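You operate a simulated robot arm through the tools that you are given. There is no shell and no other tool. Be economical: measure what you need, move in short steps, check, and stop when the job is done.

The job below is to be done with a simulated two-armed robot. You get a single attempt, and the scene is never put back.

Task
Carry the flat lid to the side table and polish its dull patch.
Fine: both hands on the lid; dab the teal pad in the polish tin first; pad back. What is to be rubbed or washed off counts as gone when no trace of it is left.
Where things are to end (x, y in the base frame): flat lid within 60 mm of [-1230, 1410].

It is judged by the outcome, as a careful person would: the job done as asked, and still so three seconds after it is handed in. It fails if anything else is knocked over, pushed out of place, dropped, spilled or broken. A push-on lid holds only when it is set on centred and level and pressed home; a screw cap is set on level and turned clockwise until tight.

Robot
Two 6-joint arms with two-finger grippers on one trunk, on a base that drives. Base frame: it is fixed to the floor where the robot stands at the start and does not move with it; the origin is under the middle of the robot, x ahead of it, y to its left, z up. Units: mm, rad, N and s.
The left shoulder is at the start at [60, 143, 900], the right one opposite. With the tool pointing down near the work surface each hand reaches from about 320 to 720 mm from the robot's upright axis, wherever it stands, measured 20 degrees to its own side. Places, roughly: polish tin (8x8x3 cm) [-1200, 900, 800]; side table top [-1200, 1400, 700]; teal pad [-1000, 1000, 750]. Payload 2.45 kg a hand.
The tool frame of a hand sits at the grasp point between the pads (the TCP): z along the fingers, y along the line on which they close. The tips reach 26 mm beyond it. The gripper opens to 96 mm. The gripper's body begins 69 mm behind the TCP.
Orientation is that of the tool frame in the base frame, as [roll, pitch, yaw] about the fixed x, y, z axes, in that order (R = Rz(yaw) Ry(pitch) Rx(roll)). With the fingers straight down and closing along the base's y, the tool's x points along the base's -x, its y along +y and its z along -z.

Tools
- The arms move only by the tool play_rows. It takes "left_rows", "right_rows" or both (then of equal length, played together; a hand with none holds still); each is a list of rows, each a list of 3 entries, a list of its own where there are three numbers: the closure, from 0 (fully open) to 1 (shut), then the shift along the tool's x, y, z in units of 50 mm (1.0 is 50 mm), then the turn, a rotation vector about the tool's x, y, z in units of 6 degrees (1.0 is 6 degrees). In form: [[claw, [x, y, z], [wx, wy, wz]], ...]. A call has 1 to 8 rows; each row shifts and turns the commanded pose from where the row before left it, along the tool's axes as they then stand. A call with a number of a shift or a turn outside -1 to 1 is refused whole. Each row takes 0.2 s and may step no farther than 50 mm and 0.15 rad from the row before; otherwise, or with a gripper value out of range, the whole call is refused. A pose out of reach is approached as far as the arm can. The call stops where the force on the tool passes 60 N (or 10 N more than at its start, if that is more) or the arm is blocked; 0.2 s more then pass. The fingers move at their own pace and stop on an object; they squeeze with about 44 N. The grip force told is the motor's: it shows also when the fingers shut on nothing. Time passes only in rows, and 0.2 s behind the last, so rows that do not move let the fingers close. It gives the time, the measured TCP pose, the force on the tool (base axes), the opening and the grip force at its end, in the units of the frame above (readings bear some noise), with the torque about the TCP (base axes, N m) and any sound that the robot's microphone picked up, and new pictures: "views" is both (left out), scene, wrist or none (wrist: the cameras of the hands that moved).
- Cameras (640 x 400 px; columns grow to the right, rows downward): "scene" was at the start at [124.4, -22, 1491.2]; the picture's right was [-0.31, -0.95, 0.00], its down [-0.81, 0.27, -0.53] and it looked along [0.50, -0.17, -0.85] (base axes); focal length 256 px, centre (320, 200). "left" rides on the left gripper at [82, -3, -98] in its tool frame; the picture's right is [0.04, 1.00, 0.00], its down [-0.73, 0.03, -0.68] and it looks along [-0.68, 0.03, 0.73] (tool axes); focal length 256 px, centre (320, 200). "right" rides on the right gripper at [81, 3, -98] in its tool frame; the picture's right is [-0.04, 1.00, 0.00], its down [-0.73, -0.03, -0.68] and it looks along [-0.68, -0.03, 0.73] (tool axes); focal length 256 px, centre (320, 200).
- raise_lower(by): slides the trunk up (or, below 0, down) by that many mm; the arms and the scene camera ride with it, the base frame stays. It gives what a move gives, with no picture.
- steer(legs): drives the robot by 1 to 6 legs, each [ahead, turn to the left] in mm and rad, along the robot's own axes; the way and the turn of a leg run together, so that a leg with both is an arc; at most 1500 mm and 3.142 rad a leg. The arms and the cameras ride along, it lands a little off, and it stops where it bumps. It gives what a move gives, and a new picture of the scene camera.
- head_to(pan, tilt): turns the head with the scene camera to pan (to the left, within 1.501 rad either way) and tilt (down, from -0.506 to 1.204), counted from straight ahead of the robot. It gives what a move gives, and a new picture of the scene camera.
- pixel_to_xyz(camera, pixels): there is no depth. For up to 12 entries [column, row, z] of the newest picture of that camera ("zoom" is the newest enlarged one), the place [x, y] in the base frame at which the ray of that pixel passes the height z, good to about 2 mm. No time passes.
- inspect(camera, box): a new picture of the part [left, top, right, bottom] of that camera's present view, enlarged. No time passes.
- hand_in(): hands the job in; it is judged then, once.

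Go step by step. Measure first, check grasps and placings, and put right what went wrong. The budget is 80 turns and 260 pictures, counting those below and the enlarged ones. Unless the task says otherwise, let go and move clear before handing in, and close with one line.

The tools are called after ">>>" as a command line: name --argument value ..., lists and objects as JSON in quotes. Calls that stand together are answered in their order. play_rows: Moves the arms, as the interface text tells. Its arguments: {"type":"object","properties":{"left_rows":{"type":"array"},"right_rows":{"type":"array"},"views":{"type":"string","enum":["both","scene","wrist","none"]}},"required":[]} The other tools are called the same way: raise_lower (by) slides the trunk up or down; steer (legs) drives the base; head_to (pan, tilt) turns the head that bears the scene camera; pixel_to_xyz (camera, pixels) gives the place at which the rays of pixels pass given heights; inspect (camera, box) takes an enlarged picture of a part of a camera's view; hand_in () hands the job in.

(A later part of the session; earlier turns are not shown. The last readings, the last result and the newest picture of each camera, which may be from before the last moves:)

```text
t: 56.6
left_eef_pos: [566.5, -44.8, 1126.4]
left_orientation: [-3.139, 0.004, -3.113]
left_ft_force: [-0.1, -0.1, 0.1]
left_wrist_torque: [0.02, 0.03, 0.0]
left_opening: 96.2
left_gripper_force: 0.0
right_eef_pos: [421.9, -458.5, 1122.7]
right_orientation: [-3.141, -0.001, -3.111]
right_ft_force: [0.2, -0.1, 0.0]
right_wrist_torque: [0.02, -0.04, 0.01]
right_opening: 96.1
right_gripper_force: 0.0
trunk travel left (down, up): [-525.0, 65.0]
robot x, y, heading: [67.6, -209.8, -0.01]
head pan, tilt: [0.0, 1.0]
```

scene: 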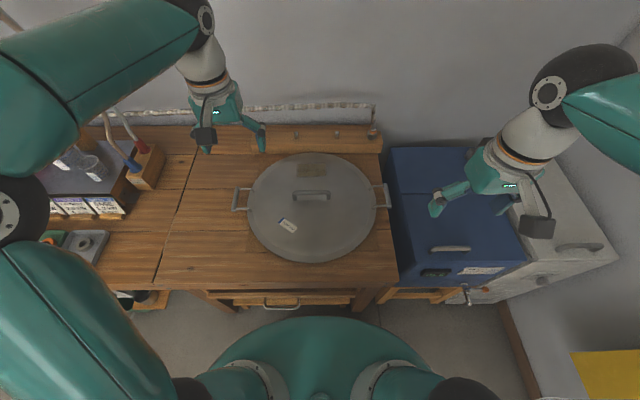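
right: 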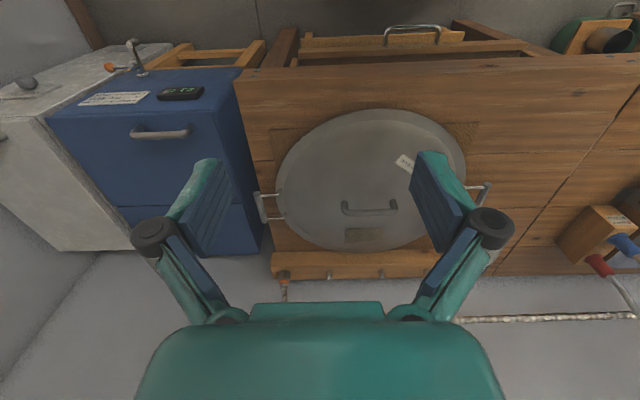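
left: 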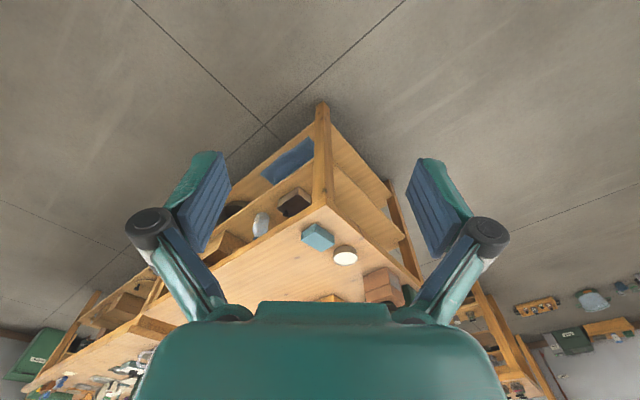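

Now I'm facing the lid: its handle bars are at about (236,200) and (386,196). I'll enlarge and re-measure them from here.

>>> inspect --camera "scene" --box '[220, 140, 400, 265]'

>>> play_rows --left_rows '[[0, [0, 0, 0], [0, 0, 0]]]' --right_rows '[[0, [0, 0, 0], [0, 0, 0]]]' --views "wrist"

```text
3.20 times, centred on (310, 202) of scene
```

zoom: 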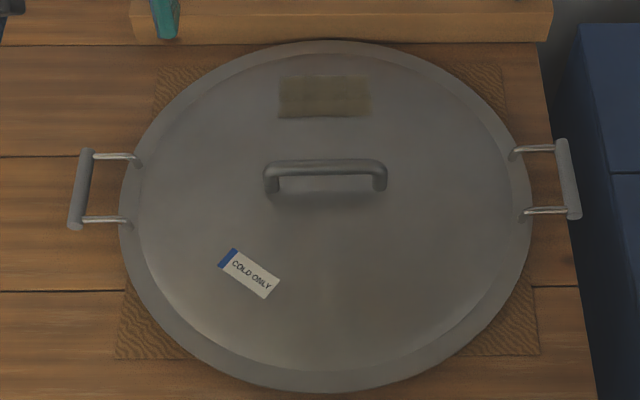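

```text
t: 57.0
left_eef_pos: [565.4, -49.1, 1127.2]
left_orientation: [-3.14, 0.004, -3.116]
left_ft_force: [0.3, -0.8, 0.6]
left_wrist_torque: [0.12, 0.0, 0.01]
left_opening: 96.0
left_gripper_force: 0.1
right_eef_pos: [420.0, -461.5, 1122.5]
right_orientation: [3.14, 0.001, -3.113]
right_ft_force: [-0.6, -1.1, -0.3]
right_wrist_torque: [0.16, 0.02, 0.02]
right_opening: 95.9
right_gripper_force: 0.1
trunk travel left (down, up): [-525.0, 65.0]
robot x, y, heading: [69.0, -209.1, -0.005]
head pan, tilt: [0.0, 1.0]
```

right: 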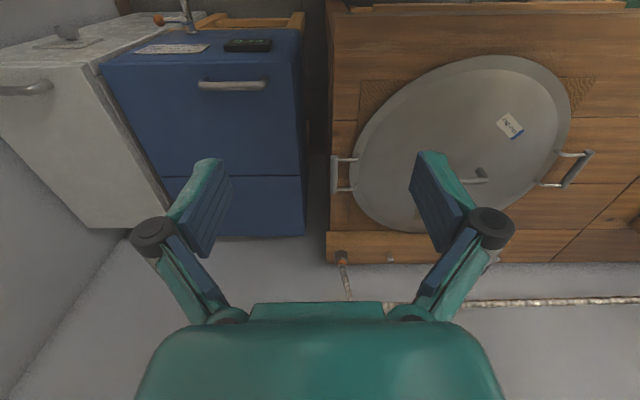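
left: 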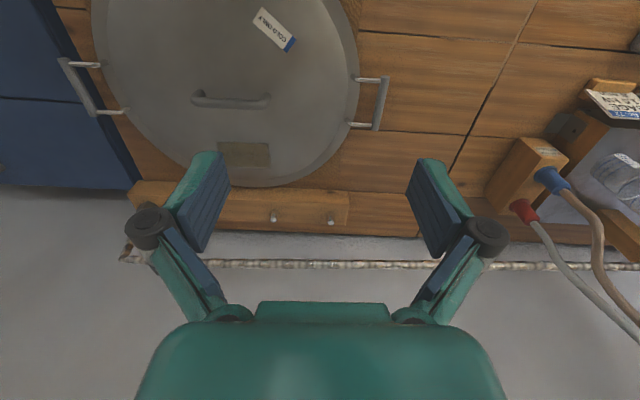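

>>> pixel_to_xyz --camera "scene" --pixels '[[235.3, 198.9, 780], [235.3, 198.9, 800], [235.3, 198.9, 820], [387.5, 195.8, 780], [387.5, 195.8, 800], [387.5, 195.8, 820], [237.2, 186.4, 800], [233.4, 210.8, 800], [385.6, 183.3, 800], [389, 207.6, 800], [311.6, 169.5, 800], [290, 249, 770]]'

>>> pixel_to_xyz --camera "left" --pixels '[[380, 104, 780], [380, 104, 800], [380, 104, 820], [76, 87, 780], [76, 87, 800], [76, 87, 820]]'

>>> pixel_to_xyz --camera "right" --pixels '[[577, 168, 780], [577, 168, 800], [577, 168, 820], [335, 174, 780], [335, 174, 800], [335, 174, 820]]'

```text
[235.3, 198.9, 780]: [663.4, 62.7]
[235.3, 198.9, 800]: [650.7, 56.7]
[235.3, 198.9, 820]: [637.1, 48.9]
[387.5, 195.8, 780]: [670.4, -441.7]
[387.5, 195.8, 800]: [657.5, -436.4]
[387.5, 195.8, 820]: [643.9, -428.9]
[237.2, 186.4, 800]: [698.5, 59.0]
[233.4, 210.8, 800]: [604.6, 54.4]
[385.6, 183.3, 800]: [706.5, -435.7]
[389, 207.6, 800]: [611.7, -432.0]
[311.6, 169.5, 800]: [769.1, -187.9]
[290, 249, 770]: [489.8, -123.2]
```

```text
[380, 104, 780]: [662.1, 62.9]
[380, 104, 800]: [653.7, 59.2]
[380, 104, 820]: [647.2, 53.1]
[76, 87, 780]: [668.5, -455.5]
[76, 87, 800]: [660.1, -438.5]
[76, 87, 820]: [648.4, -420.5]
```

```text
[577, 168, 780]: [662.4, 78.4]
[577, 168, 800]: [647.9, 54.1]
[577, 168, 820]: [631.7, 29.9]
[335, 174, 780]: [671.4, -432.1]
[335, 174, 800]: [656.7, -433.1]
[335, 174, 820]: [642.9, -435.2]
```

All three cameras agree: the bars are at (651,57,799) and (657,-436,800). I'll bring both hands above them with the fingers partly closed.

>>> play_rows --left_rows '[[0.5, [-0.222, 0.26, 0.567], [0, 0, 0]], [0.6, [-0.222, 0.26, 0.567], [0, 0, 0]], [0.62, [-0.222, 0.26, 0.567], [0, 0, 0]], [0.62, [-0.222, 0.26, 0.567], [0, 0, 0]], [0.62, [-0.222, 0.26, 0.567], [0, 0, 0]], [0.62, [-0.222, 0.26, 0.567], [0, 0, 0]], [0.62, [-0.222, 0.26, 0.567], [0, 0, 0]], [0.62, [-0.222, 0.26, 0.567], [0, 0, 0]]]' --right_rows '[[0.5, [-0.595, 0.048, 0.555], [0, 0, 0]], [0.6, [-0.595, 0.048, 0.555], [0, 0, 0]], [0.62, [-0.595, 0.048, 0.555], [0, 0, 0]], [0.62, [-0.595, 0.048, 0.555], [0, 0, 0]], [0.62, [-0.595, 0.048, 0.555], [0, 0, 0]], [0.62, [-0.595, 0.048, 0.555], [0, 0, 0]], [0.62, [-0.595, 0.048, 0.555], [0, 0, 0]], [0.62, [-0.595, 0.048, 0.555], [0, 0, 0]]]'

```text
t: 58.8
left_eef_pos: [656.0, 63.3, 900.4]
left_orientation: [-3.14, 0.001, -3.118]
left_ft_force: [1.0, 0.1, -0.2]
left_wrist_torque: [0.03, 0.06, 0.02]
left_opening: 36.5
left_gripper_force: 0.0
right_eef_pos: [660.6, -431.5, 899.8]
right_orientation: [-3.141, -0.003, -3.111]
right_ft_force: [1.2, 0.3, 0.3]
right_wrist_torque: [0.0, 0.02, 0.0]
right_opening: 36.3
right_gripper_force: 0.1
trunk travel left (down, up): [-525.0, 65.0]
robot x, y, heading: [67.6, -209.4, -0.013]
head pan, tilt: [0.0, 1.0]
```

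scene: 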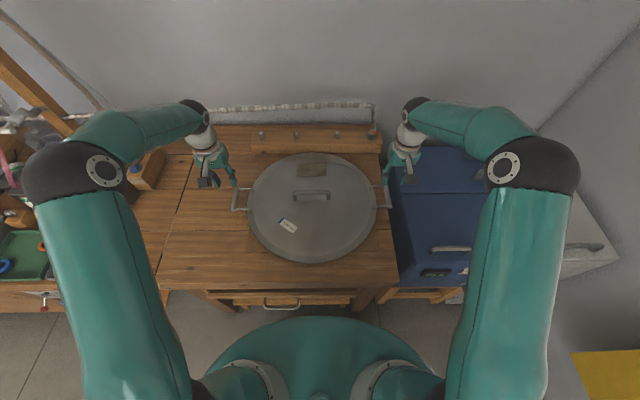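
right: 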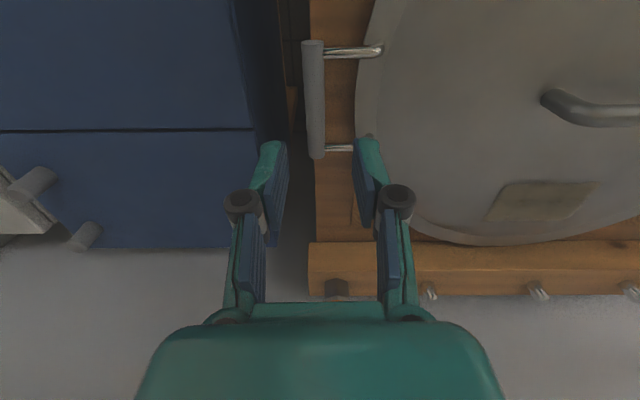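
left: 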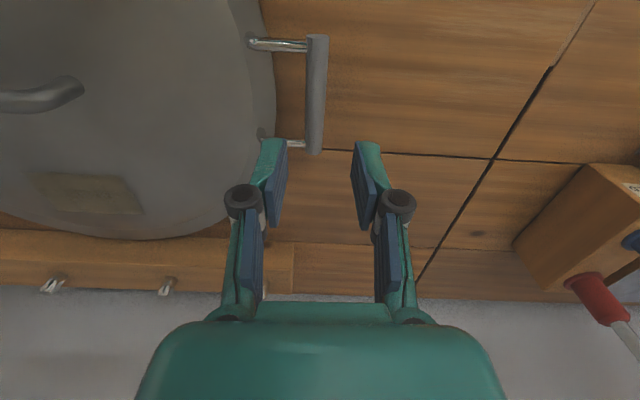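

Both hands are close. I'll measure the bars from the wrist cameras, and also the clearance to the blue unit's edge.

>>> pixel_to_xyz --camera "right" --pixels '[[313, 99, 790], [313, 99, 800], [313, 43, 800], [317, 155, 800], [284, 110, 800], [284, 110, 700], [357, 99, 790]]'

>>> pixel_to_xyz --camera "left" --pixels '[[316, 94, 790], [316, 94, 800], [317, 38, 800], [313, 150, 800], [274, 94, 790], [320, 155, 770]]'

>>> inspect --camera "right" --box '[230, 20, 430, 170]'

```text
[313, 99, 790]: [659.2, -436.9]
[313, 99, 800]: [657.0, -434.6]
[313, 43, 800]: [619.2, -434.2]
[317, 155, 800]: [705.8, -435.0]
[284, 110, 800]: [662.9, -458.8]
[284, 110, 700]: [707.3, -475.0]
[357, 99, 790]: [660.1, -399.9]
```

```text
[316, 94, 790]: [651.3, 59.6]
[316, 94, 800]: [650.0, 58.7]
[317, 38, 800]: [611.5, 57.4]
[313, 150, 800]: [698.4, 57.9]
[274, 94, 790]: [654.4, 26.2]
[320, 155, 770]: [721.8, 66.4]
```

```text
2.67 times, centred on (330, 95) of right
```

zoom: 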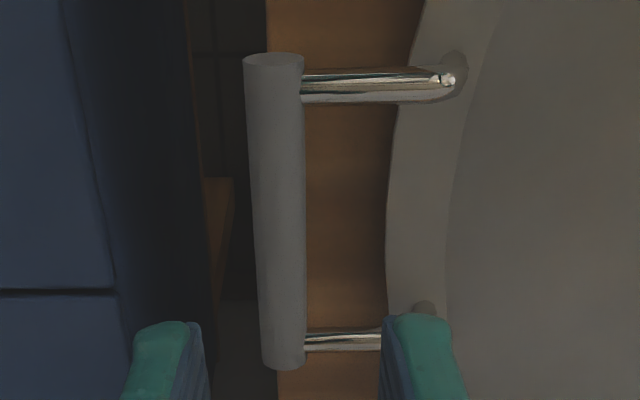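

The bars measure (651,58) and (657,-435) with about 35 mm to the lid rim, so both need a shift of about 4 mm. I'll make that shift and lower with the fingers at about 32 mm, watching the force.

>>> play_rows --left_rows '[[0.66, [0.08, -0.09, 0], [0, 0, 0]], [0.66, [0, 0, 0.6], [0, 0, 0]], [0.66, [0, 0, 0.6], [0, 0, 0]], [0.66, [0, 0, 0.3], [0, 0, 0]]]' --right_rows '[[0.66, [0.06, -0.09, 0], [0, 0, 0]], [0.66, [0, 0, 0.6], [0, 0, 0]], [0.66, [0, 0, 0.6], [0, 0, 0]], [0.66, [0, 0, 0.3], [0, 0, 0]]]'

```text
t: 59.8
left_eef_pos: [650.4, 53.7, 824.2]
left_orientation: [-3.137, 0.003, -3.114]
left_ft_force: [0.1, 0.2, -0.6]
left_wrist_torque: [0.01, 0.02, -0.02]
left_opening: 32.8
left_gripper_force: 0.0
right_eef_pos: [656.3, -438.3, 825.8]
right_orientation: [-3.14, -0.001, -3.113]
right_ft_force: [0.2, 0.6, -0.8]
right_wrist_torque: [0.01, 0.08, 0.0]
right_opening: 32.9
right_gripper_force: 0.1
trunk travel left (down, up): [-525.0, 65.0]
robot x, y, heading: [71.1, -207.4, -0.013]
head pan, tilt: [0.0, 1.0]
```

scene: 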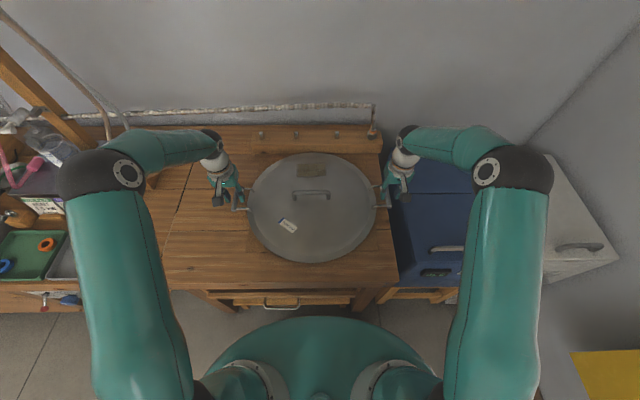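
right: 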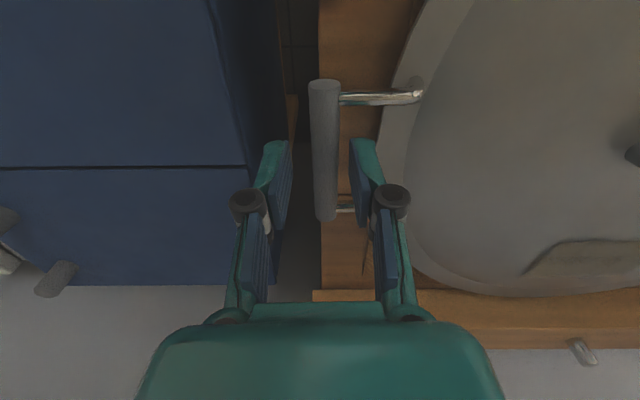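
left: 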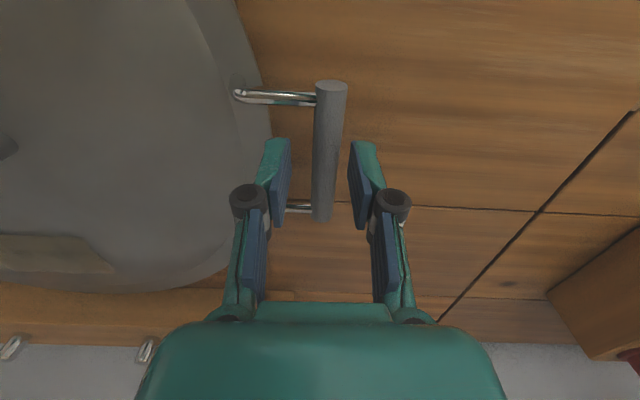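

The bars sit between the fingers on both sides. I'll lower 16 mm more and close.

>>> play_rows --left_rows '[[0.66, [0, 0, 0.32], [0, 0, 0]], [1, [0, 0, 0], [0, 0, 0]], [1, [0, 0, 0], [0, 0, 0]], [1, [0, 0, 0], [0, 0, 0]]]' --right_rows '[[0.66, [0, 0, 0.32], [0, 0, 0]], [1, [0, 0, 0], [0, 0, 0]], [1, [0, 0, 0], [0, 0, 0]], [1, [0, 0, 0], [0, 0, 0]]]'

```text
t: 60.8
left_eef_pos: [649.8, 55.2, 809.8]
left_orientation: [-3.139, 0.003, -3.115]
left_ft_force: [-2.9, 1.8, -0.2]
left_wrist_torque: [0.04, -0.29, -0.6]
left_opening: 15.1
left_gripper_force: 40.6
right_eef_pos: [657.8, -439.7, 808.8]
right_orientation: [3.141, -0.001, -3.112]
right_ft_force: [2.4, -1.6, -1.1]
right_wrist_torque: [-0.05, 0.33, -0.73]
right_opening: 15.2
right_gripper_force: 41.4
trunk travel left (down, up): [-525.0, 65.0]
robot x, y, heading: [69.1, -205.2, -0.008]
head pan, tilt: [0.0, 1.0]
```

scene: 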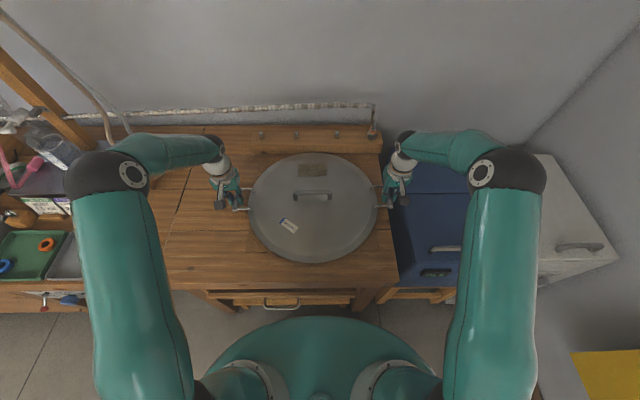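
right: 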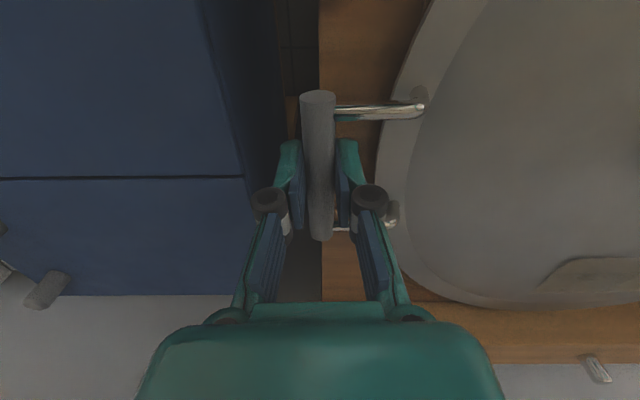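
left: 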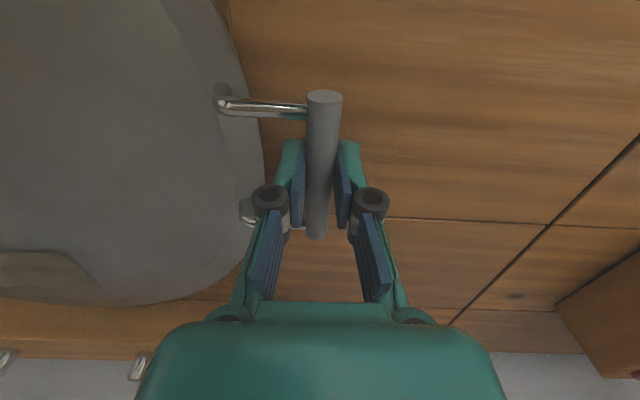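

Both grips are firm on 15 mm bars. I'll lift straight up together in small rows.

>>> play_rows --left_rows '[[1, [0, 0, -0.2], [0, 0, 0]], [1, [0, 0, -0.4], [0, 0, 0]], [1, [0, 0, -0.4], [0, 0, 0]], [1, [0, 0, -0.4], [0, 0, 0]], [1, [0, 0, -0.4], [0, 0, 0]], [1, [0, 0, -0.4], [0, 0, 0]]]' --right_rows '[[1, [0, 0, -0.2], [0, 0, 0]], [1, [0, 0, -0.4], [0, 0, 0]], [1, [0, 0, -0.4], [0, 0, 0]], [1, [0, 0, -0.4], [0, 0, 0]], [1, [0, 0, -0.4], [0, 0, 0]], [1, [0, 0, -0.4], [0, 0, 0]]]'

```text
t: 62.2
left_eef_pos: [647.4, 55.3, 919.7]
left_orientation: [-3.138, 0.002, -3.113]
left_ft_force: [-0.6, 0.0, 0.2]
left_wrist_torque: [0.03, 0.01, 0.01]
left_opening: 0.0
left_gripper_force: 28.2
right_eef_pos: [655.4, -436.4, 920.6]
right_orientation: [3.14, 0.0, -3.113]
right_ft_force: [0.3, 0.0, 0.2]
right_wrist_torque: [-0.03, -0.02, 0.05]
right_opening: 0.0
right_gripper_force: 28.7
trunk travel left (down, up): [-525.0, 65.0]
robot x, y, heading: [73.4, -209.9, -0.012]
head pan, tilt: [0.0, 1.0]
```

scene: 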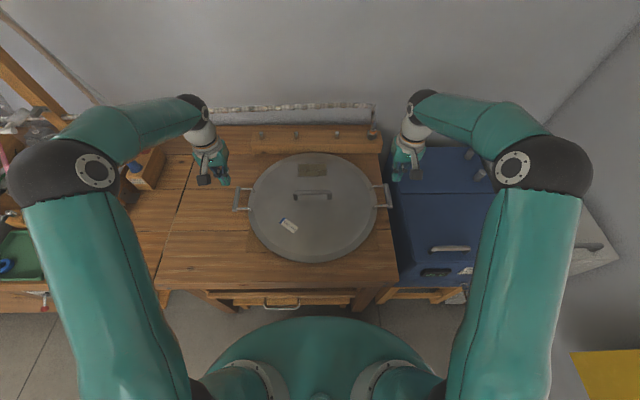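
right: 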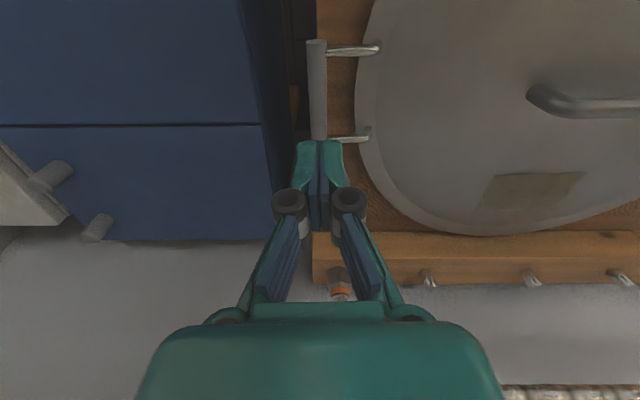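
left: 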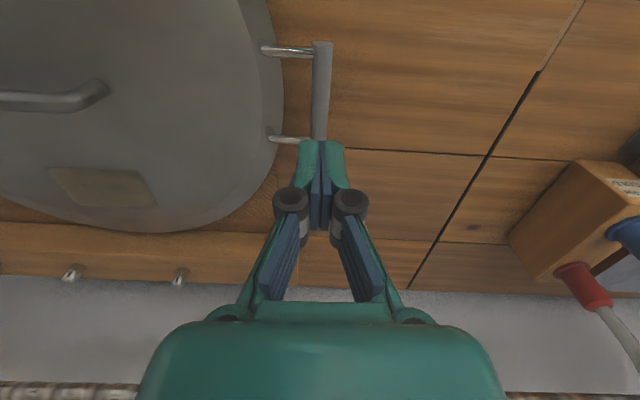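

The grip slipped off: the opening now reads 0 and the lid hasn't moved. I only pinched the top of the bars. I'll open, go deeper until the tips nearly reach the bench, and check that the measured diameter grows.

>>> play_rows --left_rows '[[0.64, [-0.03, 0.03, 0], [0, 0, 0]], [0.64, [0, 0, 0.2], [0, 0, 0]], [0.64, [0, 0, 0.6], [0, 0, 0]], [0.64, [0, 0, 0.6], [0, 0, 0]], [0.64, [0, 0, 0.6], [0, 0, 0]], [0.64, [0, 0, 0.2], [0, 0, 0]], [0.64, [0, 0, 0.14], [0, 0, 0]]]' --right_rows '[[0.64, [-0.03, 0.03, 0], [0, 0, 0]], [0.64, [0, 0, 0.2], [0, 0, 0]], [0.64, [0, 0, 0.6], [0, 0, 0]], [0.64, [0, 0, 0.6], [0, 0, 0]], [0.64, [0, 0, 0.6], [0, 0, 0]], [0.64, [0, 0, 0.2], [0, 0, 0]], [0.64, [0, 0, 0.14], [0, 0, 0]]]'

```text
t: 63.8
left_eef_pos: [652.2, 58.2, 801.9]
left_orientation: [-3.139, 0.003, -3.116]
left_ft_force: [0.4, -0.1, 0.2]
left_wrist_torque: [-0.02, 0.02, 0.0]
left_opening: 34.7
left_gripper_force: 0.0
right_eef_pos: [657.3, -435.5, 802.9]
right_orientation: [3.139, -0.002, -3.112]
right_ft_force: [0.8, 0.8, 0.2]
right_wrist_torque: [-0.02, 0.01, 0.01]
right_opening: 34.6
right_gripper_force: 0.1
trunk travel left (down, up): [-525.0, 65.0]
robot x, y, heading: [69.1, -210.6, -0.009]
head pan, tilt: [0.0, 1.0]
```

scene: 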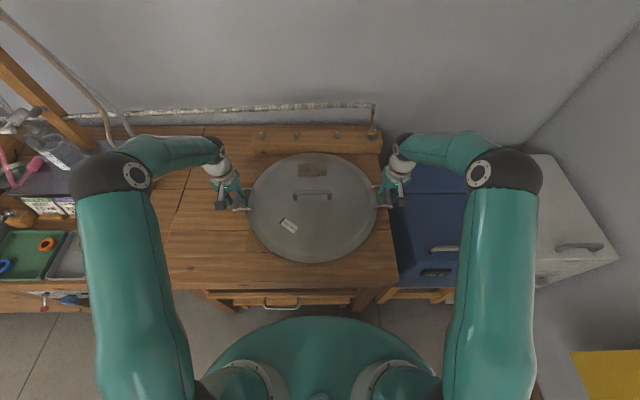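
right: 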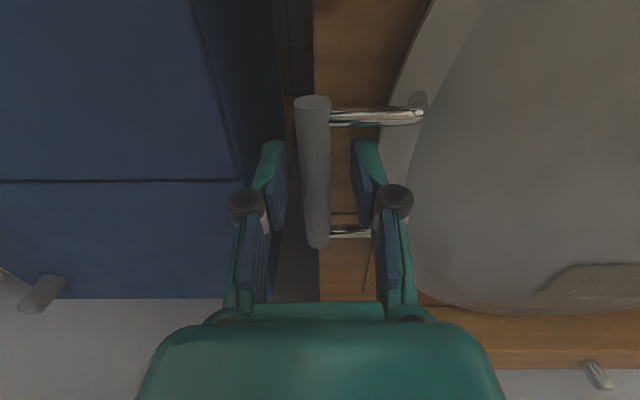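
left: 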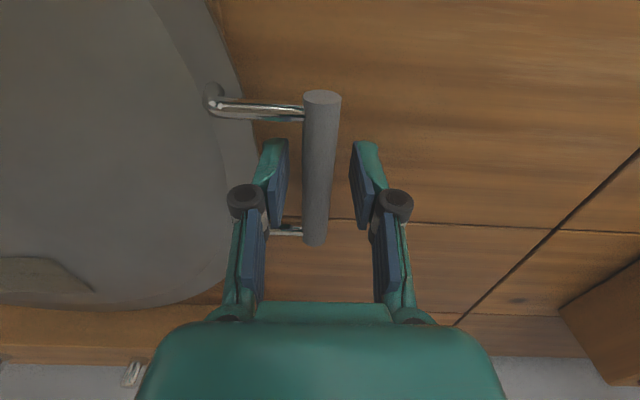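

No contact yet, and the bars are centred. I'll lower 8 mm more and then close, watching the force and opening.

>>> play_rows --left_rows '[[0.64, [0, 0, 0.08], [0, 0, 0]], [0.64, [0, 0, 0.08], [0, 0, 0]], [0.64, [0, 0, 0], [0, 0, 0]]]' --right_rows '[[0.64, [0, -0.03, 0.08], [0, 0, 0]], [0.64, [0, 0, 0.08], [0, 0, 0]], [0.64, [0, 0, 0], [0, 0, 0]]]' --views "none"

>>> play_rows --left_rows '[[1, [0, 0, 0], [0, 0, 0]], [1, [0, 0, 0], [0, 0, 0]], [1, [0, 0, 0], [0, 0, 0]]]' --right_rows '[[1, [0, 0, 0], [0, 0, 0]], [1, [0, 0, 0], [0, 0, 0]], [1, [0, 0, 0], [0, 0, 0]]]' --views "wrist"

```text
t: 64.6
left_eef_pos: [651.5, 57.0, 794.4]
left_orientation: [-3.138, 0.003, -3.113]
left_ft_force: [0.0, -0.5, -0.8]
left_wrist_torque: [0.0, -0.01, 0.02]
left_opening: 34.7
left_gripper_force: 0.0
right_eef_pos: [657.1, -437.7, 794.2]
right_orientation: [3.142, -0.002, -3.111]
right_ft_force: [-0.1, -0.4, -0.3]
right_wrist_torque: [-0.01, -0.01, 0.01]
right_opening: 34.4
right_gripper_force: 0.0
trunk travel left (down, up): [-525.0, 65.0]
robot x, y, heading: [70.7, -209.5, -0.011]
head pan, tilt: [0.0, 1.0]
```

```text
t: 65.4
left_eef_pos: [652.5, 56.8, 793.7]
left_orientation: [-3.138, 0.003, -3.116]
left_ft_force: [-2.5, -5.3, 0.4]
left_wrist_torque: [-0.02, -0.28, -0.57]
left_opening: 14.5
left_gripper_force: 40.9
right_eef_pos: [656.9, -438.5, 795.0]
right_orientation: [3.14, -0.001, -3.114]
right_ft_force: [1.8, 4.4, -0.3]
right_wrist_torque: [-0.02, 0.08, -0.75]
right_opening: 14.3
right_gripper_force: 41.3
trunk travel left (down, up): [-525.0, 65.0]
robot x, y, heading: [70.5, -205.5, -0.011]
head pan, tilt: [0.0, 1.0]
```

right: 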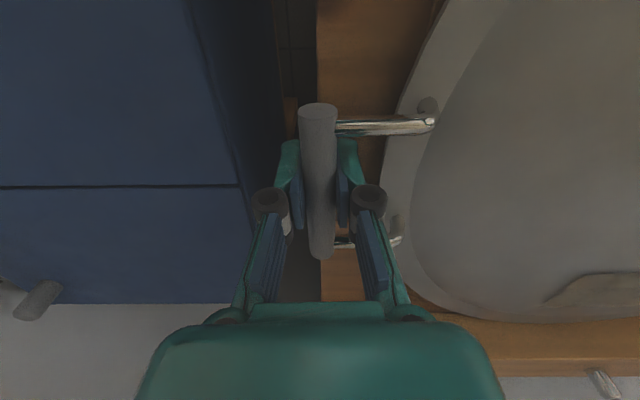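
left: 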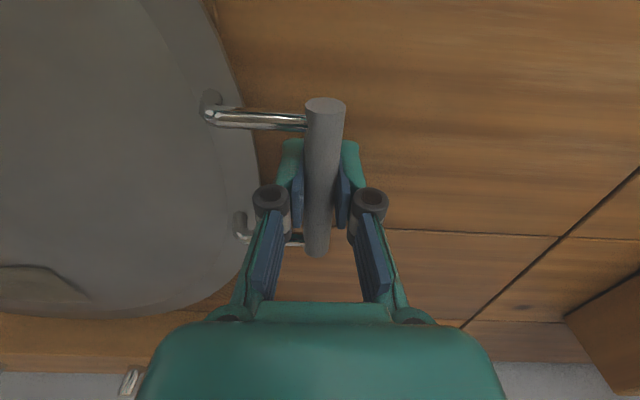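

The bar really is about 14.5 mm in diameter and I'm now gripping at its middle. I'll lift gently and watch the forces.

>>> play_rows --left_rows '[[1, [0, 0, -0.03], [0, 0, 0]], [1, [0, 0, -0.03], [0, 0, 0]], [1, [0, 0, -0.04], [0, 0, 0]]]' --right_rows '[[1, [0, 0, -0.03], [0, 0, 0]], [1, [0, 0, -0.03], [0, 0, 0]], [1, [0, 0, -0.04], [0, 0, 0]]]' --views "none"

>>> play_rows --left_rows '[[1, [0, 0, -0.05], [0, 0, 0]], [1, [0, 0, -0.05], [0, 0, 0]], [1, [0, 0, -0.05], [0, 0, 0]], [1, [0, 0, -0.05], [0, 0, 0]]]' --right_rows '[[1, [0, 0, -0.05], [0, 0, 0]], [1, [0, 0, -0.05], [0, 0, 0]], [1, [0, 0, -0.05], [0, 0, 0]], [1, [0, 0, -0.05], [0, 0, 0]]]'

```text
t: 66.2
left_eef_pos: [652.7, 56.9, 798.0]
left_orientation: [-3.14, 0.002, -3.116]
left_ft_force: [-1.6, -7.7, -4.3]
left_wrist_torque: [-0.05, 0.0, -0.48]
left_opening: 14.2
left_gripper_force: 40.3
right_eef_pos: [657.7, -437.8, 799.8]
right_orientation: [-3.141, -0.003, -3.112]
right_ft_force: [1.5, 6.7, -5.2]
right_wrist_torque: [0.0, 0.03, -0.66]
right_opening: 14.6
right_gripper_force: 40.4
trunk travel left (down, up): [-525.0, 65.0]
robot x, y, heading: [70.4, -210.9, -0.006]
head pan, tilt: [0.0, 1.0]
```

```text
t: 67.2
left_eef_pos: [652.0, 55.5, 807.7]
left_orientation: [-3.138, 0.0, -3.115]
left_ft_force: [-2.0, -8.8, -4.7]
left_wrist_torque: [0.03, 0.15, -0.55]
left_opening: 14.1
left_gripper_force: 40.2
right_eef_pos: [658.8, -437.0, 810.9]
right_orientation: [-3.14, -0.001, -3.113]
right_ft_force: [2.5, 8.4, -4.6]
right_wrist_torque: [0.03, -0.11, -0.69]
right_opening: 14.4
right_gripper_force: 40.2
trunk travel left (down, up): [-525.0, 65.0]
robot x, y, heading: [71.7, -209.0, -0.009]
head pan, tilt: [0.0, 1.0]
```

scene: 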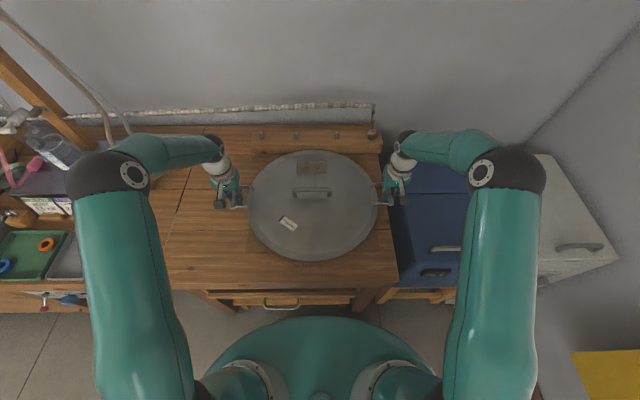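
right: 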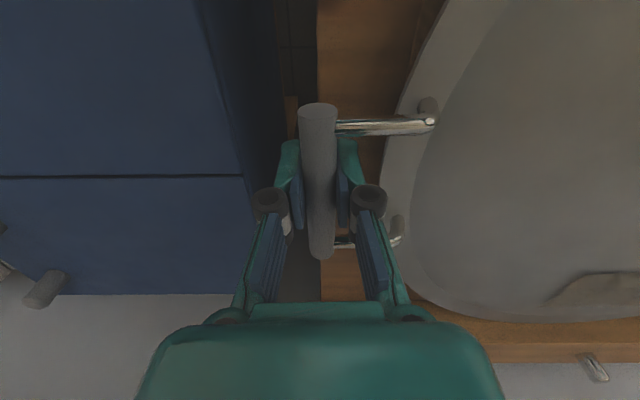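
left: 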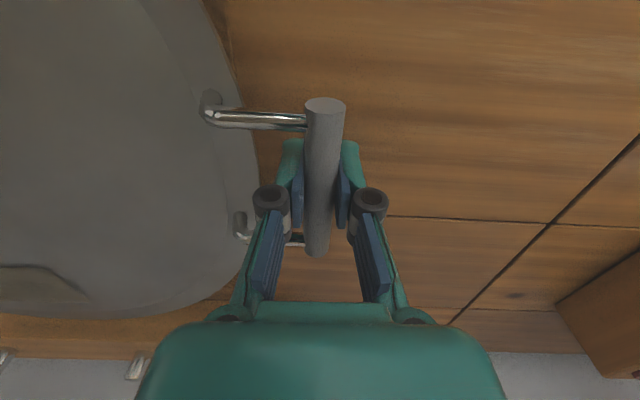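

The lid lifts cleanly at about 5 N a hand and the bars don't slip. I'll keep lifting at a moderate pace.

>>> play_rows --left_rows '[[1, [0, 0, -0.1], [0, 0, 0]], [1, [0, 0, -0.2], [0, 0, 0]], [1, [0, 0, -0.25], [0, 0, 0]], [1, [0, 0, -0.25], [0, 0, 0]], [1, [0, 0, -0.25], [0, 0, 0]], [1, [0, 0, -0.25], [0, 0, 0]], [1, [0, 0, -0.2], [0, 0, 0]], [1, [0, 0, -0.1], [0, 0, 0]]]' --right_rows '[[1, [0, 0, -0.1], [0, 0, 0]], [1, [0, 0, -0.2], [0, 0, 0]], [1, [0, 0, -0.25], [0, 0, 0]], [1, [0, 0, -0.25], [0, 0, 0]], [1, [0, 0, -0.25], [0, 0, 0]], [1, [0, 0, -0.25], [0, 0, 0]], [1, [0, 0, -0.2], [0, 0, 0]], [1, [0, 0, -0.1], [0, 0, 0]]]'

```text
t: 69.0
left_eef_pos: [653.2, 56.8, 889.2]
left_orientation: [-3.136, 0.002, -3.115]
left_ft_force: [-2.5, -16.7, -4.2]
left_wrist_torque: [0.01, -0.09, -0.46]
left_opening: 14.5
left_gripper_force: 40.6
right_eef_pos: [658.3, -437.3, 891.2]
right_orientation: [-3.141, -0.001, -3.113]
right_ft_force: [1.9, 17.7, -4.5]
right_wrist_torque: [0.02, 0.17, -0.66]
right_opening: 14.6
right_gripper_force: 40.8
trunk travel left (down, up): [-525.0, 65.0]
robot x, y, heading: [68.4, -208.9, -0.009]
head pan, tilt: [0.0, 1.0]
```

scene: 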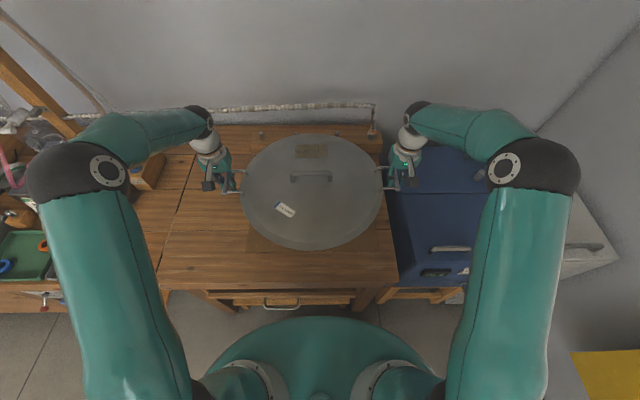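
right: 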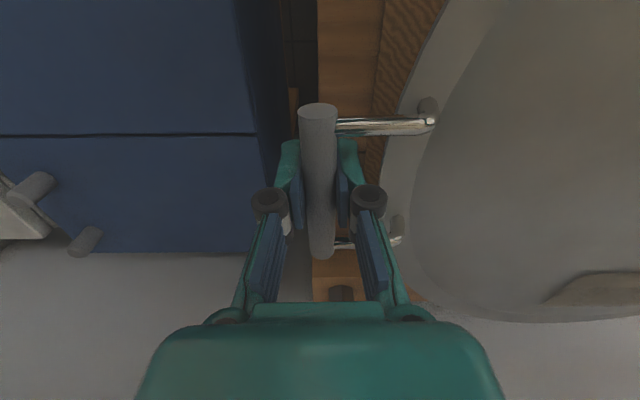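
left: 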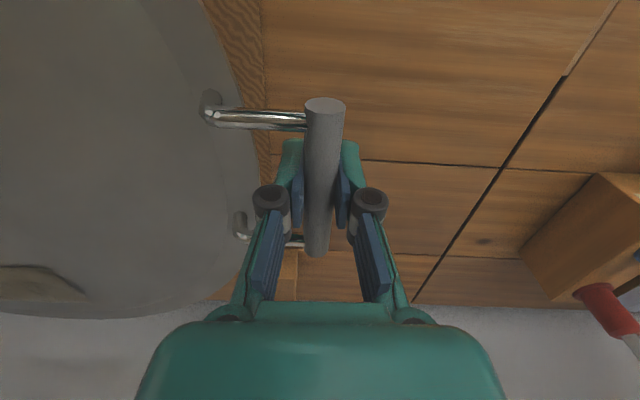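

The lid is held at about 100 mm clearance. I'll ease the sideways pull slightly, then back straight away from the bench.

>>> play_rows --left_rows '[[1, [0, -0.03, -0.2], [0, 0, 0]], [1, [0, 0, -0.2], [0, 0, 0]], [1, [0, 0, 0], [0, 0, 0]]]' --right_rows '[[1, [0, 0.03, -0.2], [0, 0, 0]], [1, [0, 0, -0.2], [0, 0, 0]], [1, [0, 0, 0], [0, 0, 0]]]' --views "none"

>>> steer --legs '[[-200, 0], [-300, 0]]'

```text
t: 69.8
left_eef_pos: [652.1, 57.3, 908.1]
left_orientation: [-3.14, 0.002, -3.113]
left_ft_force: [-1.6, -3.7, -4.7]
left_wrist_torque: [0.0, -0.03, -0.53]
left_opening: 14.2
left_gripper_force: 40.8
right_eef_pos: [657.8, -437.2, 910.2]
right_orientation: [-3.141, -0.001, -3.112]
right_ft_force: [1.5, 3.2, -4.3]
right_wrist_torque: [-0.04, 0.03, -0.59]
right_opening: 14.6
right_gripper_force: 41.0
trunk travel left (down, up): [-525.0, 65.0]
robot x, y, heading: [70.6, -210.8, -0.01]
head pan, tilt: [0.0, 1.0]
```

```text
t: 73.1
left_eef_pos: [152.2, 62.2, 909.4]
left_orientation: [-3.141, 0.002, -3.116]
left_ft_force: [-2.5, 18.4, -4.8]
left_wrist_torque: [-0.08, -0.02, -0.5]
left_opening: 14.3
left_gripper_force: 40.3
right_eef_pos: [156.4, -430.4, 911.0]
right_orientation: [-3.139, 0.0, -3.114]
right_ft_force: [2.5, -19.2, -4.9]
right_wrist_torque: [0.02, 0.04, -0.67]
right_opening: 14.5
right_gripper_force: 40.7
trunk travel left (down, up): [-525.0, 65.0]
robot x, y, heading: [-430.8, -205.3, -0.013]
head pan, tilt: [0.0, 1.0]
```

scene: 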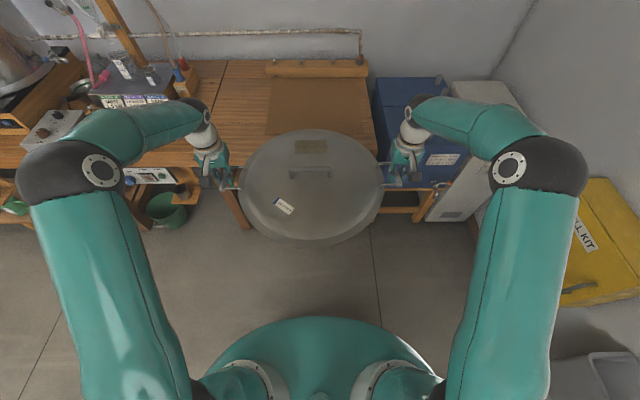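

The lid is clear of the bench and steady. I'll turn left in short steps.

>>> steer --legs '[[0, 0.85]]'

>>> steer --legs '[[0, 0.5]]'

```text
t: 75.9
left_eef_pos: [-240.4, 409.8, 908.1]
left_orientation: [-3.14, 0.004, -2.275]
left_ft_force: [-2.4, -0.9, -4.4]
left_wrist_torque: [-0.15, 0.11, -0.46]
left_opening: 14.3
left_gripper_force: 40.5
right_eef_pos: [131.0, 84.2, 909.7]
right_orientation: [-3.14, -0.002, -2.273]
right_ft_force: [2.6, 1.0, -4.7]
right_wrist_torque: [0.13, -0.06, -0.62]
right_opening: 14.5
right_gripper_force: 40.8
trunk travel left (down, up): [-525.0, 65.0]
robot x, y, heading: [-399.4, -232.8, 0.826]
head pan, tilt: [0.0, 1.0]
```

scene: 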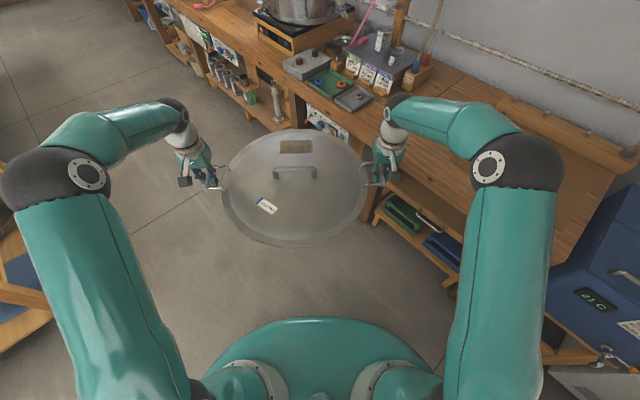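

```text
t: 77.9
left_eef_pos: [-566.3, 409.4, 909.1]
left_orientation: [-3.141, 0.001, -1.775]
left_ft_force: [-0.2, -2.6, -3.8]
left_wrist_torque: [-0.26, 0.05, -0.44]
left_opening: 14.2
left_gripper_force: 40.3
right_eef_pos: [-83.9, 303.0, 910.1]
right_orientation: [-3.14, -0.001, -1.774]
right_ft_force: [1.1, 3.0, -4.1]
right_wrist_torque: [0.2, 0.0, -0.56]
right_opening: 14.6
right_gripper_force: 40.9
trunk travel left (down, up): [-525.0, 65.0]
robot x, y, heading: [-365.1, -233.8, 1.323]
head pan, tilt: [0.0, 1.0]
```

scene: 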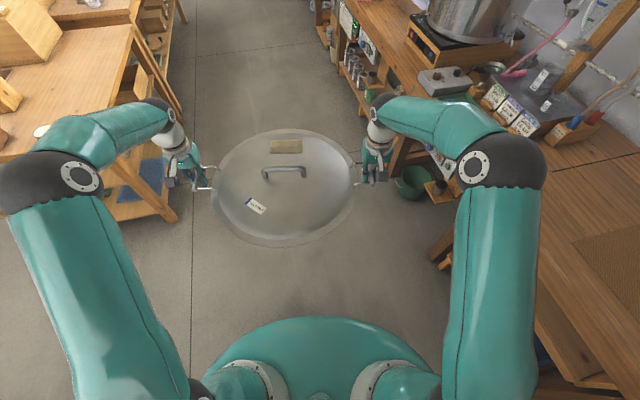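

The corridor ahead between the side table and the still bench is clear. I'll align and drive up it in two stages.

>>> steer --legs '[[0, 0.11], [800, 0]]'

>>> head_to --pan 0.5 --tilt 0.75

```text
t: 82.9
left_eef_pos: [-510.5, 1185.1, 908.8]
left_orientation: [-3.141, -0.001, -1.682]
left_ft_force: [-0.9, -1.3, -4.4]
left_wrist_torque: [0.23, -0.07, -0.35]
left_opening: 14.5
left_gripper_force: 40.4
right_eef_pos: [-20.3, 1125.8, 910.8]
right_orientation: [-3.139, -0.002, -1.68]
right_ft_force: [0.6, 2.5, -4.9]
right_wrist_torque: [-0.27, -0.01, -0.51]
right_opening: 14.1
right_gripper_force: 40.9
trunk travel left (down, up): [-525.0, 65.0]
robot x, y, heading: [-251.2, 566.4, 1.418]
head pan, tilt: [0.0, 1.0]
```

scene: 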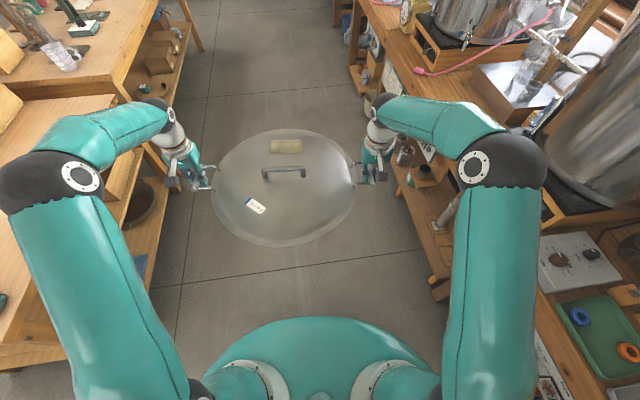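

```text
t: 83.8
left_eef_pos: [-510.9, 1186.5, 908.4]
left_orientation: [-3.139, 0.0, -1.68]
left_ft_force: [0.1, -1.7, -3.4]
left_wrist_torque: [0.09, -0.04, -0.42]
left_opening: 14.7
left_gripper_force: 40.8
right_eef_pos: [-20.4, 1126.9, 911.3]
right_orientation: [-3.139, -0.002, -1.678]
right_ft_force: [0.4, 2.0, -5.0]
right_wrist_torque: [-0.11, 0.0, -0.53]
right_opening: 14.2
right_gripper_force: 40.7
trunk travel left (down, up): [-525.0, 65.0]
robot x, y, heading: [-250.1, 560.0, 1.416]
head pan, tilt: [0.499, 0.75]
```

scene: 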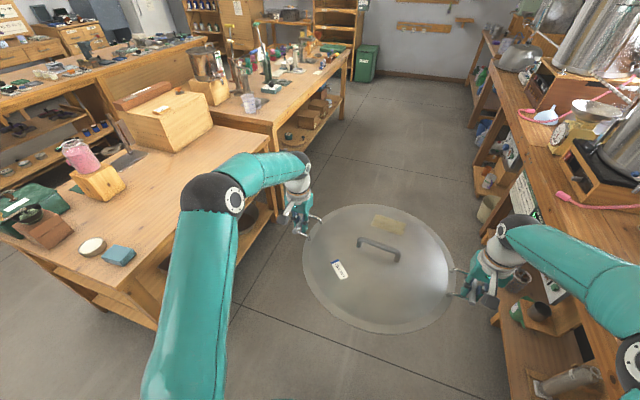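

Good view of the table. I'll enlarge it and measure the box, the stand plate, the block and the second table.

>>> inspect --camera "scene" --box '[50, 40, 370, 240]'

>>> pixel_to_xyz --camera "scene" --pixels '[[178, 152, 775], [212, 127, 775], [102, 200, 775], [125, 190, 775], [268, 131, 775], [270, 122, 790], [347, 64, 790], [250, 113, 790]]'

```text
2.00 times, centred on (210, 140) of scene
```

zoom: 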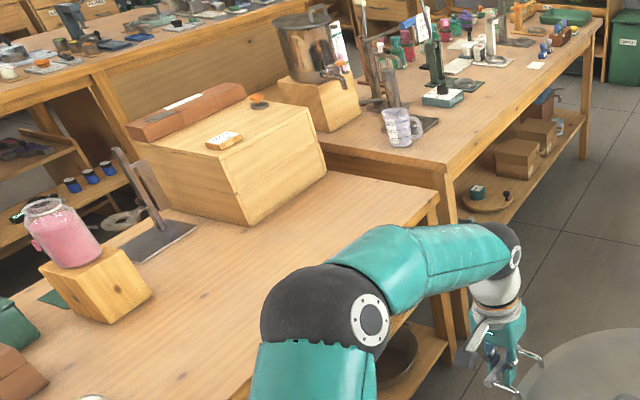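

```text
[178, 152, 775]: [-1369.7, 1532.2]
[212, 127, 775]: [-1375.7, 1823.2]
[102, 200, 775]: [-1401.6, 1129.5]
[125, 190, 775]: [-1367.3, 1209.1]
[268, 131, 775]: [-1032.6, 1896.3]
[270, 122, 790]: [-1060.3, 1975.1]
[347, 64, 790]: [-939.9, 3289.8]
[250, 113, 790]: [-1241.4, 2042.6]
```

>>> pixel_to_xyz --camera "scene" --pixels '[[148, 152, 775], [120, 171, 775], [173.5, 152.5, 775], [173.5, 152.5, 760], [173.5, 152.5, 790], [125, 187.5, 775], [103.5, 201.5, 775], [268.5, 134, 775], [118, 257, 800], [93, 245, 800]]'

>>> steer --legs '[[800, 0.1]]'

```text
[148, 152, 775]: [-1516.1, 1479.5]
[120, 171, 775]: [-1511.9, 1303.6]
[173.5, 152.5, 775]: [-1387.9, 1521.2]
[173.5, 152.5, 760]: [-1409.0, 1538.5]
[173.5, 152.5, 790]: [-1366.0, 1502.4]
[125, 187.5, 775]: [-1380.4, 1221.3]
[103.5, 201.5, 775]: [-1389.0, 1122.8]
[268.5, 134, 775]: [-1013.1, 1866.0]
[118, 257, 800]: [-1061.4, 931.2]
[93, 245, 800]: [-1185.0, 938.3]
```

```text
t: 88.1
left_eef_pos: [-485.6, 1948.1, 908.6]
left_orientation: [-3.141, -0.001, -1.587]
left_ft_force: [0.4, -2.2, -4.3]
left_wrist_torque: [-0.06, 0.03, -0.42]
left_opening: 14.5
left_gripper_force: 41.3
right_eef_pos: [9.4, 1933.7, 910.4]
right_orientation: [-3.14, -0.003, -1.585]
right_ft_force: [0.0, 1.7, -4.9]
right_wrist_torque: [-0.06, 0.04, -0.53]
right_opening: 14.0
right_gripper_force: 40.6
trunk travel left (down, up): [-525.0, 65.0]
robot x, y, heading: [-170.6, 1348.3, 1.51]
head pan, tilt: [0.499, 0.75]
```

scene: 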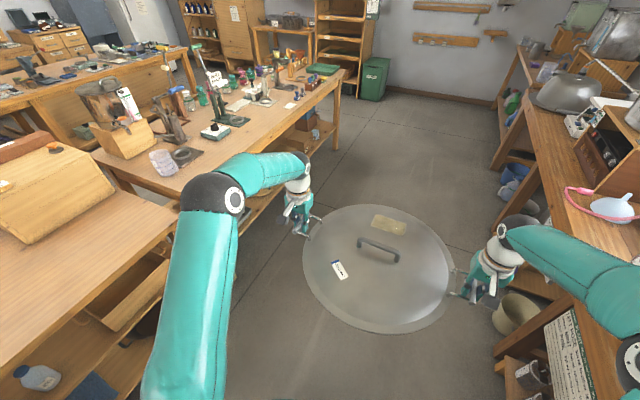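

Measured clearances: block corner (-1380,1221) and box corner (-1388,1521). I'll aim the lid centre at about (-1207,1383). The sweep to face the table clears the second table, so I'll turn in two steps.

>>> steer --legs '[[0, 0.8]]'

>>> head_to --pan 0 --tilt 0.85

>>> steer --legs '[[0, 0.78]]'

```text
t: 90.8
left_eef_pos: [-816.1, 1546.6, 910.0]
left_orientation: [-3.141, 0.001, -0.798]
left_ft_force: [1.3, -1.5, -5.4]
left_wrist_torque: [-0.12, -0.14, -0.44]
left_opening: 14.3
left_gripper_force: 40.9
right_eef_pos: [-457.7, 1886.6, 912.8]
right_orientation: [-3.141, -0.002, -0.796]
right_ft_force: [-1.3, 1.3, -4.9]
right_wrist_torque: [0.12, 0.07, -0.52]
right_opening: 14.5
right_gripper_force: 40.7
trunk travel left (down, up): [-525.0, 65.0]
robot x, y, heading: [-139.1, 1379.7, 2.3]
head pan, tilt: [0.499, 0.75]
```

scene: 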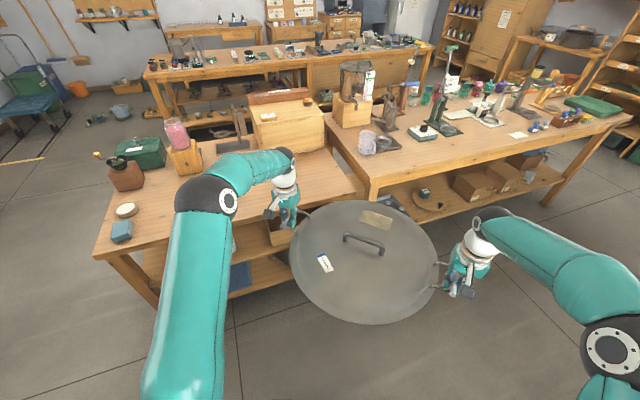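

```text
t: 91.8
left_eef_pos: [-815.1, 1545.0, 910.5]
left_orientation: [-3.138, -0.001, -0.8]
left_ft_force: [1.4, -1.6, -4.8]
left_wrist_torque: [-0.13, -0.24, -0.51]
left_opening: 14.4
left_gripper_force: 40.5
right_eef_pos: [-456.7, 1885.8, 913.0]
right_orientation: [-3.139, -0.002, -0.798]
right_ft_force: [-1.3, 1.8, -5.6]
right_wrist_torque: [0.2, 0.09, -0.58]
right_opening: 14.6
right_gripper_force: 40.4
trunk travel left (down, up): [-525.0, 65.0]
robot x, y, heading: [-138.4, 1380.0, 2.297]
head pan, tilt: [0.0, 0.85]
```

scene: 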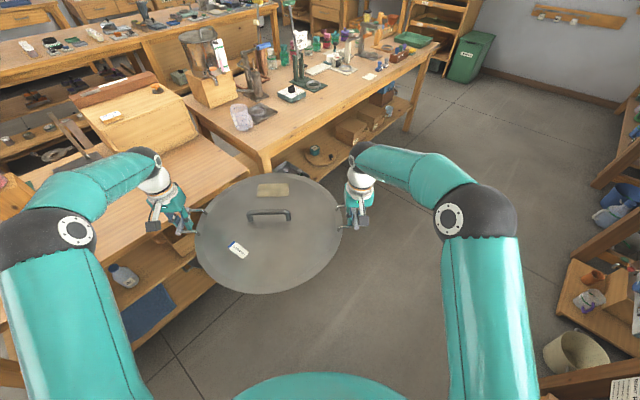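

```text
t: 94.2
left_eef_pos: [-766.4, 1066.6, 908.4]
left_orientation: [-3.137, -0.005, -0.091]
left_ft_force: [1.2, -1.3, -5.6]
left_wrist_torque: [0.11, 0.2, -0.2]
left_opening: 14.2
left_gripper_force: 40.6
right_eef_pos: [-716.7, 1559.0, 911.6]
right_orientation: [-3.137, -0.002, -0.088]
right_ft_force: [-1.7, -0.5, -5.5]
right_wrist_torque: [0.05, -0.3, -0.44]
right_opening: 14.5
right_gripper_force: 41.0
trunk travel left (down, up): [-525.0, 65.0]
robot x, y, heading: [-138.9, 1422.3, 3.029]
head pan, tilt: [0.0, 0.85]
stopped in leg 1: the robot was blocked; the commanded pose is now the measured one
```

scene: 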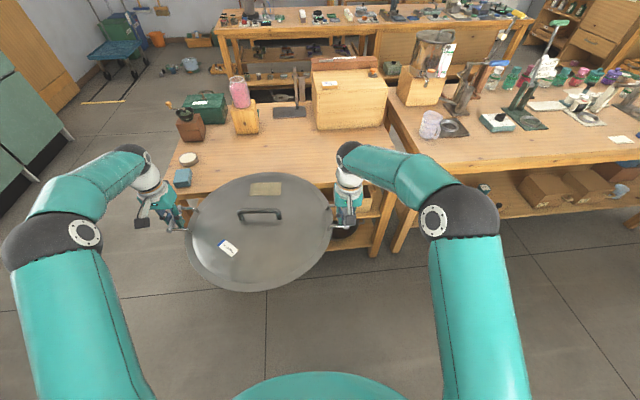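

The turn stopped just short at a true heading of 3.05, which is fine: straight ahead carries the lid (now centred at (-741,1313)) almost to the target. I'll drive ahead 300 and check.

>>> steer --legs '[[300, -0.03]]'

```text
t: 96.3
left_eef_pos: [-1076.5, 1125.6, 909.7]
left_orientation: [-3.138, -0.004, -0.121]
left_ft_force: [1.3, 0.1, -5.7]
left_wrist_torque: [-0.02, -0.16, -0.2]
left_opening: 14.1
left_gripper_force: 41.0
right_eef_pos: [-1012.7, 1615.5, 912.8]
right_orientation: [-3.141, -0.003, -0.117]
right_ft_force: [-1.3, 1.0, -5.0]
right_wrist_torque: [0.0, 0.07, -0.41]
right_opening: 14.0
right_gripper_force: 40.6
trunk travel left (down, up): [-525.0, 65.0]
robot x, y, heading: [-434.1, 1456.3, 3.0]
head pan, tilt: [0.0, 0.85]
```

scene: 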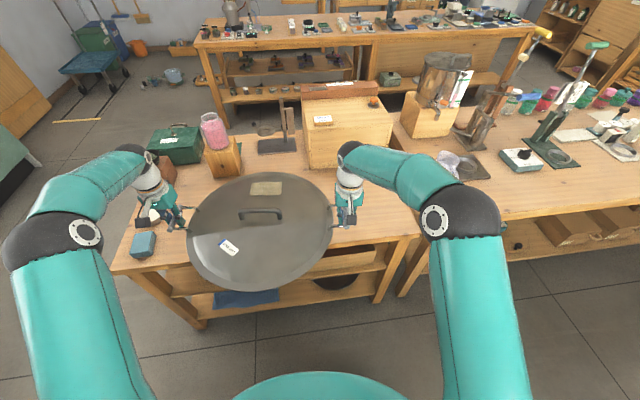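

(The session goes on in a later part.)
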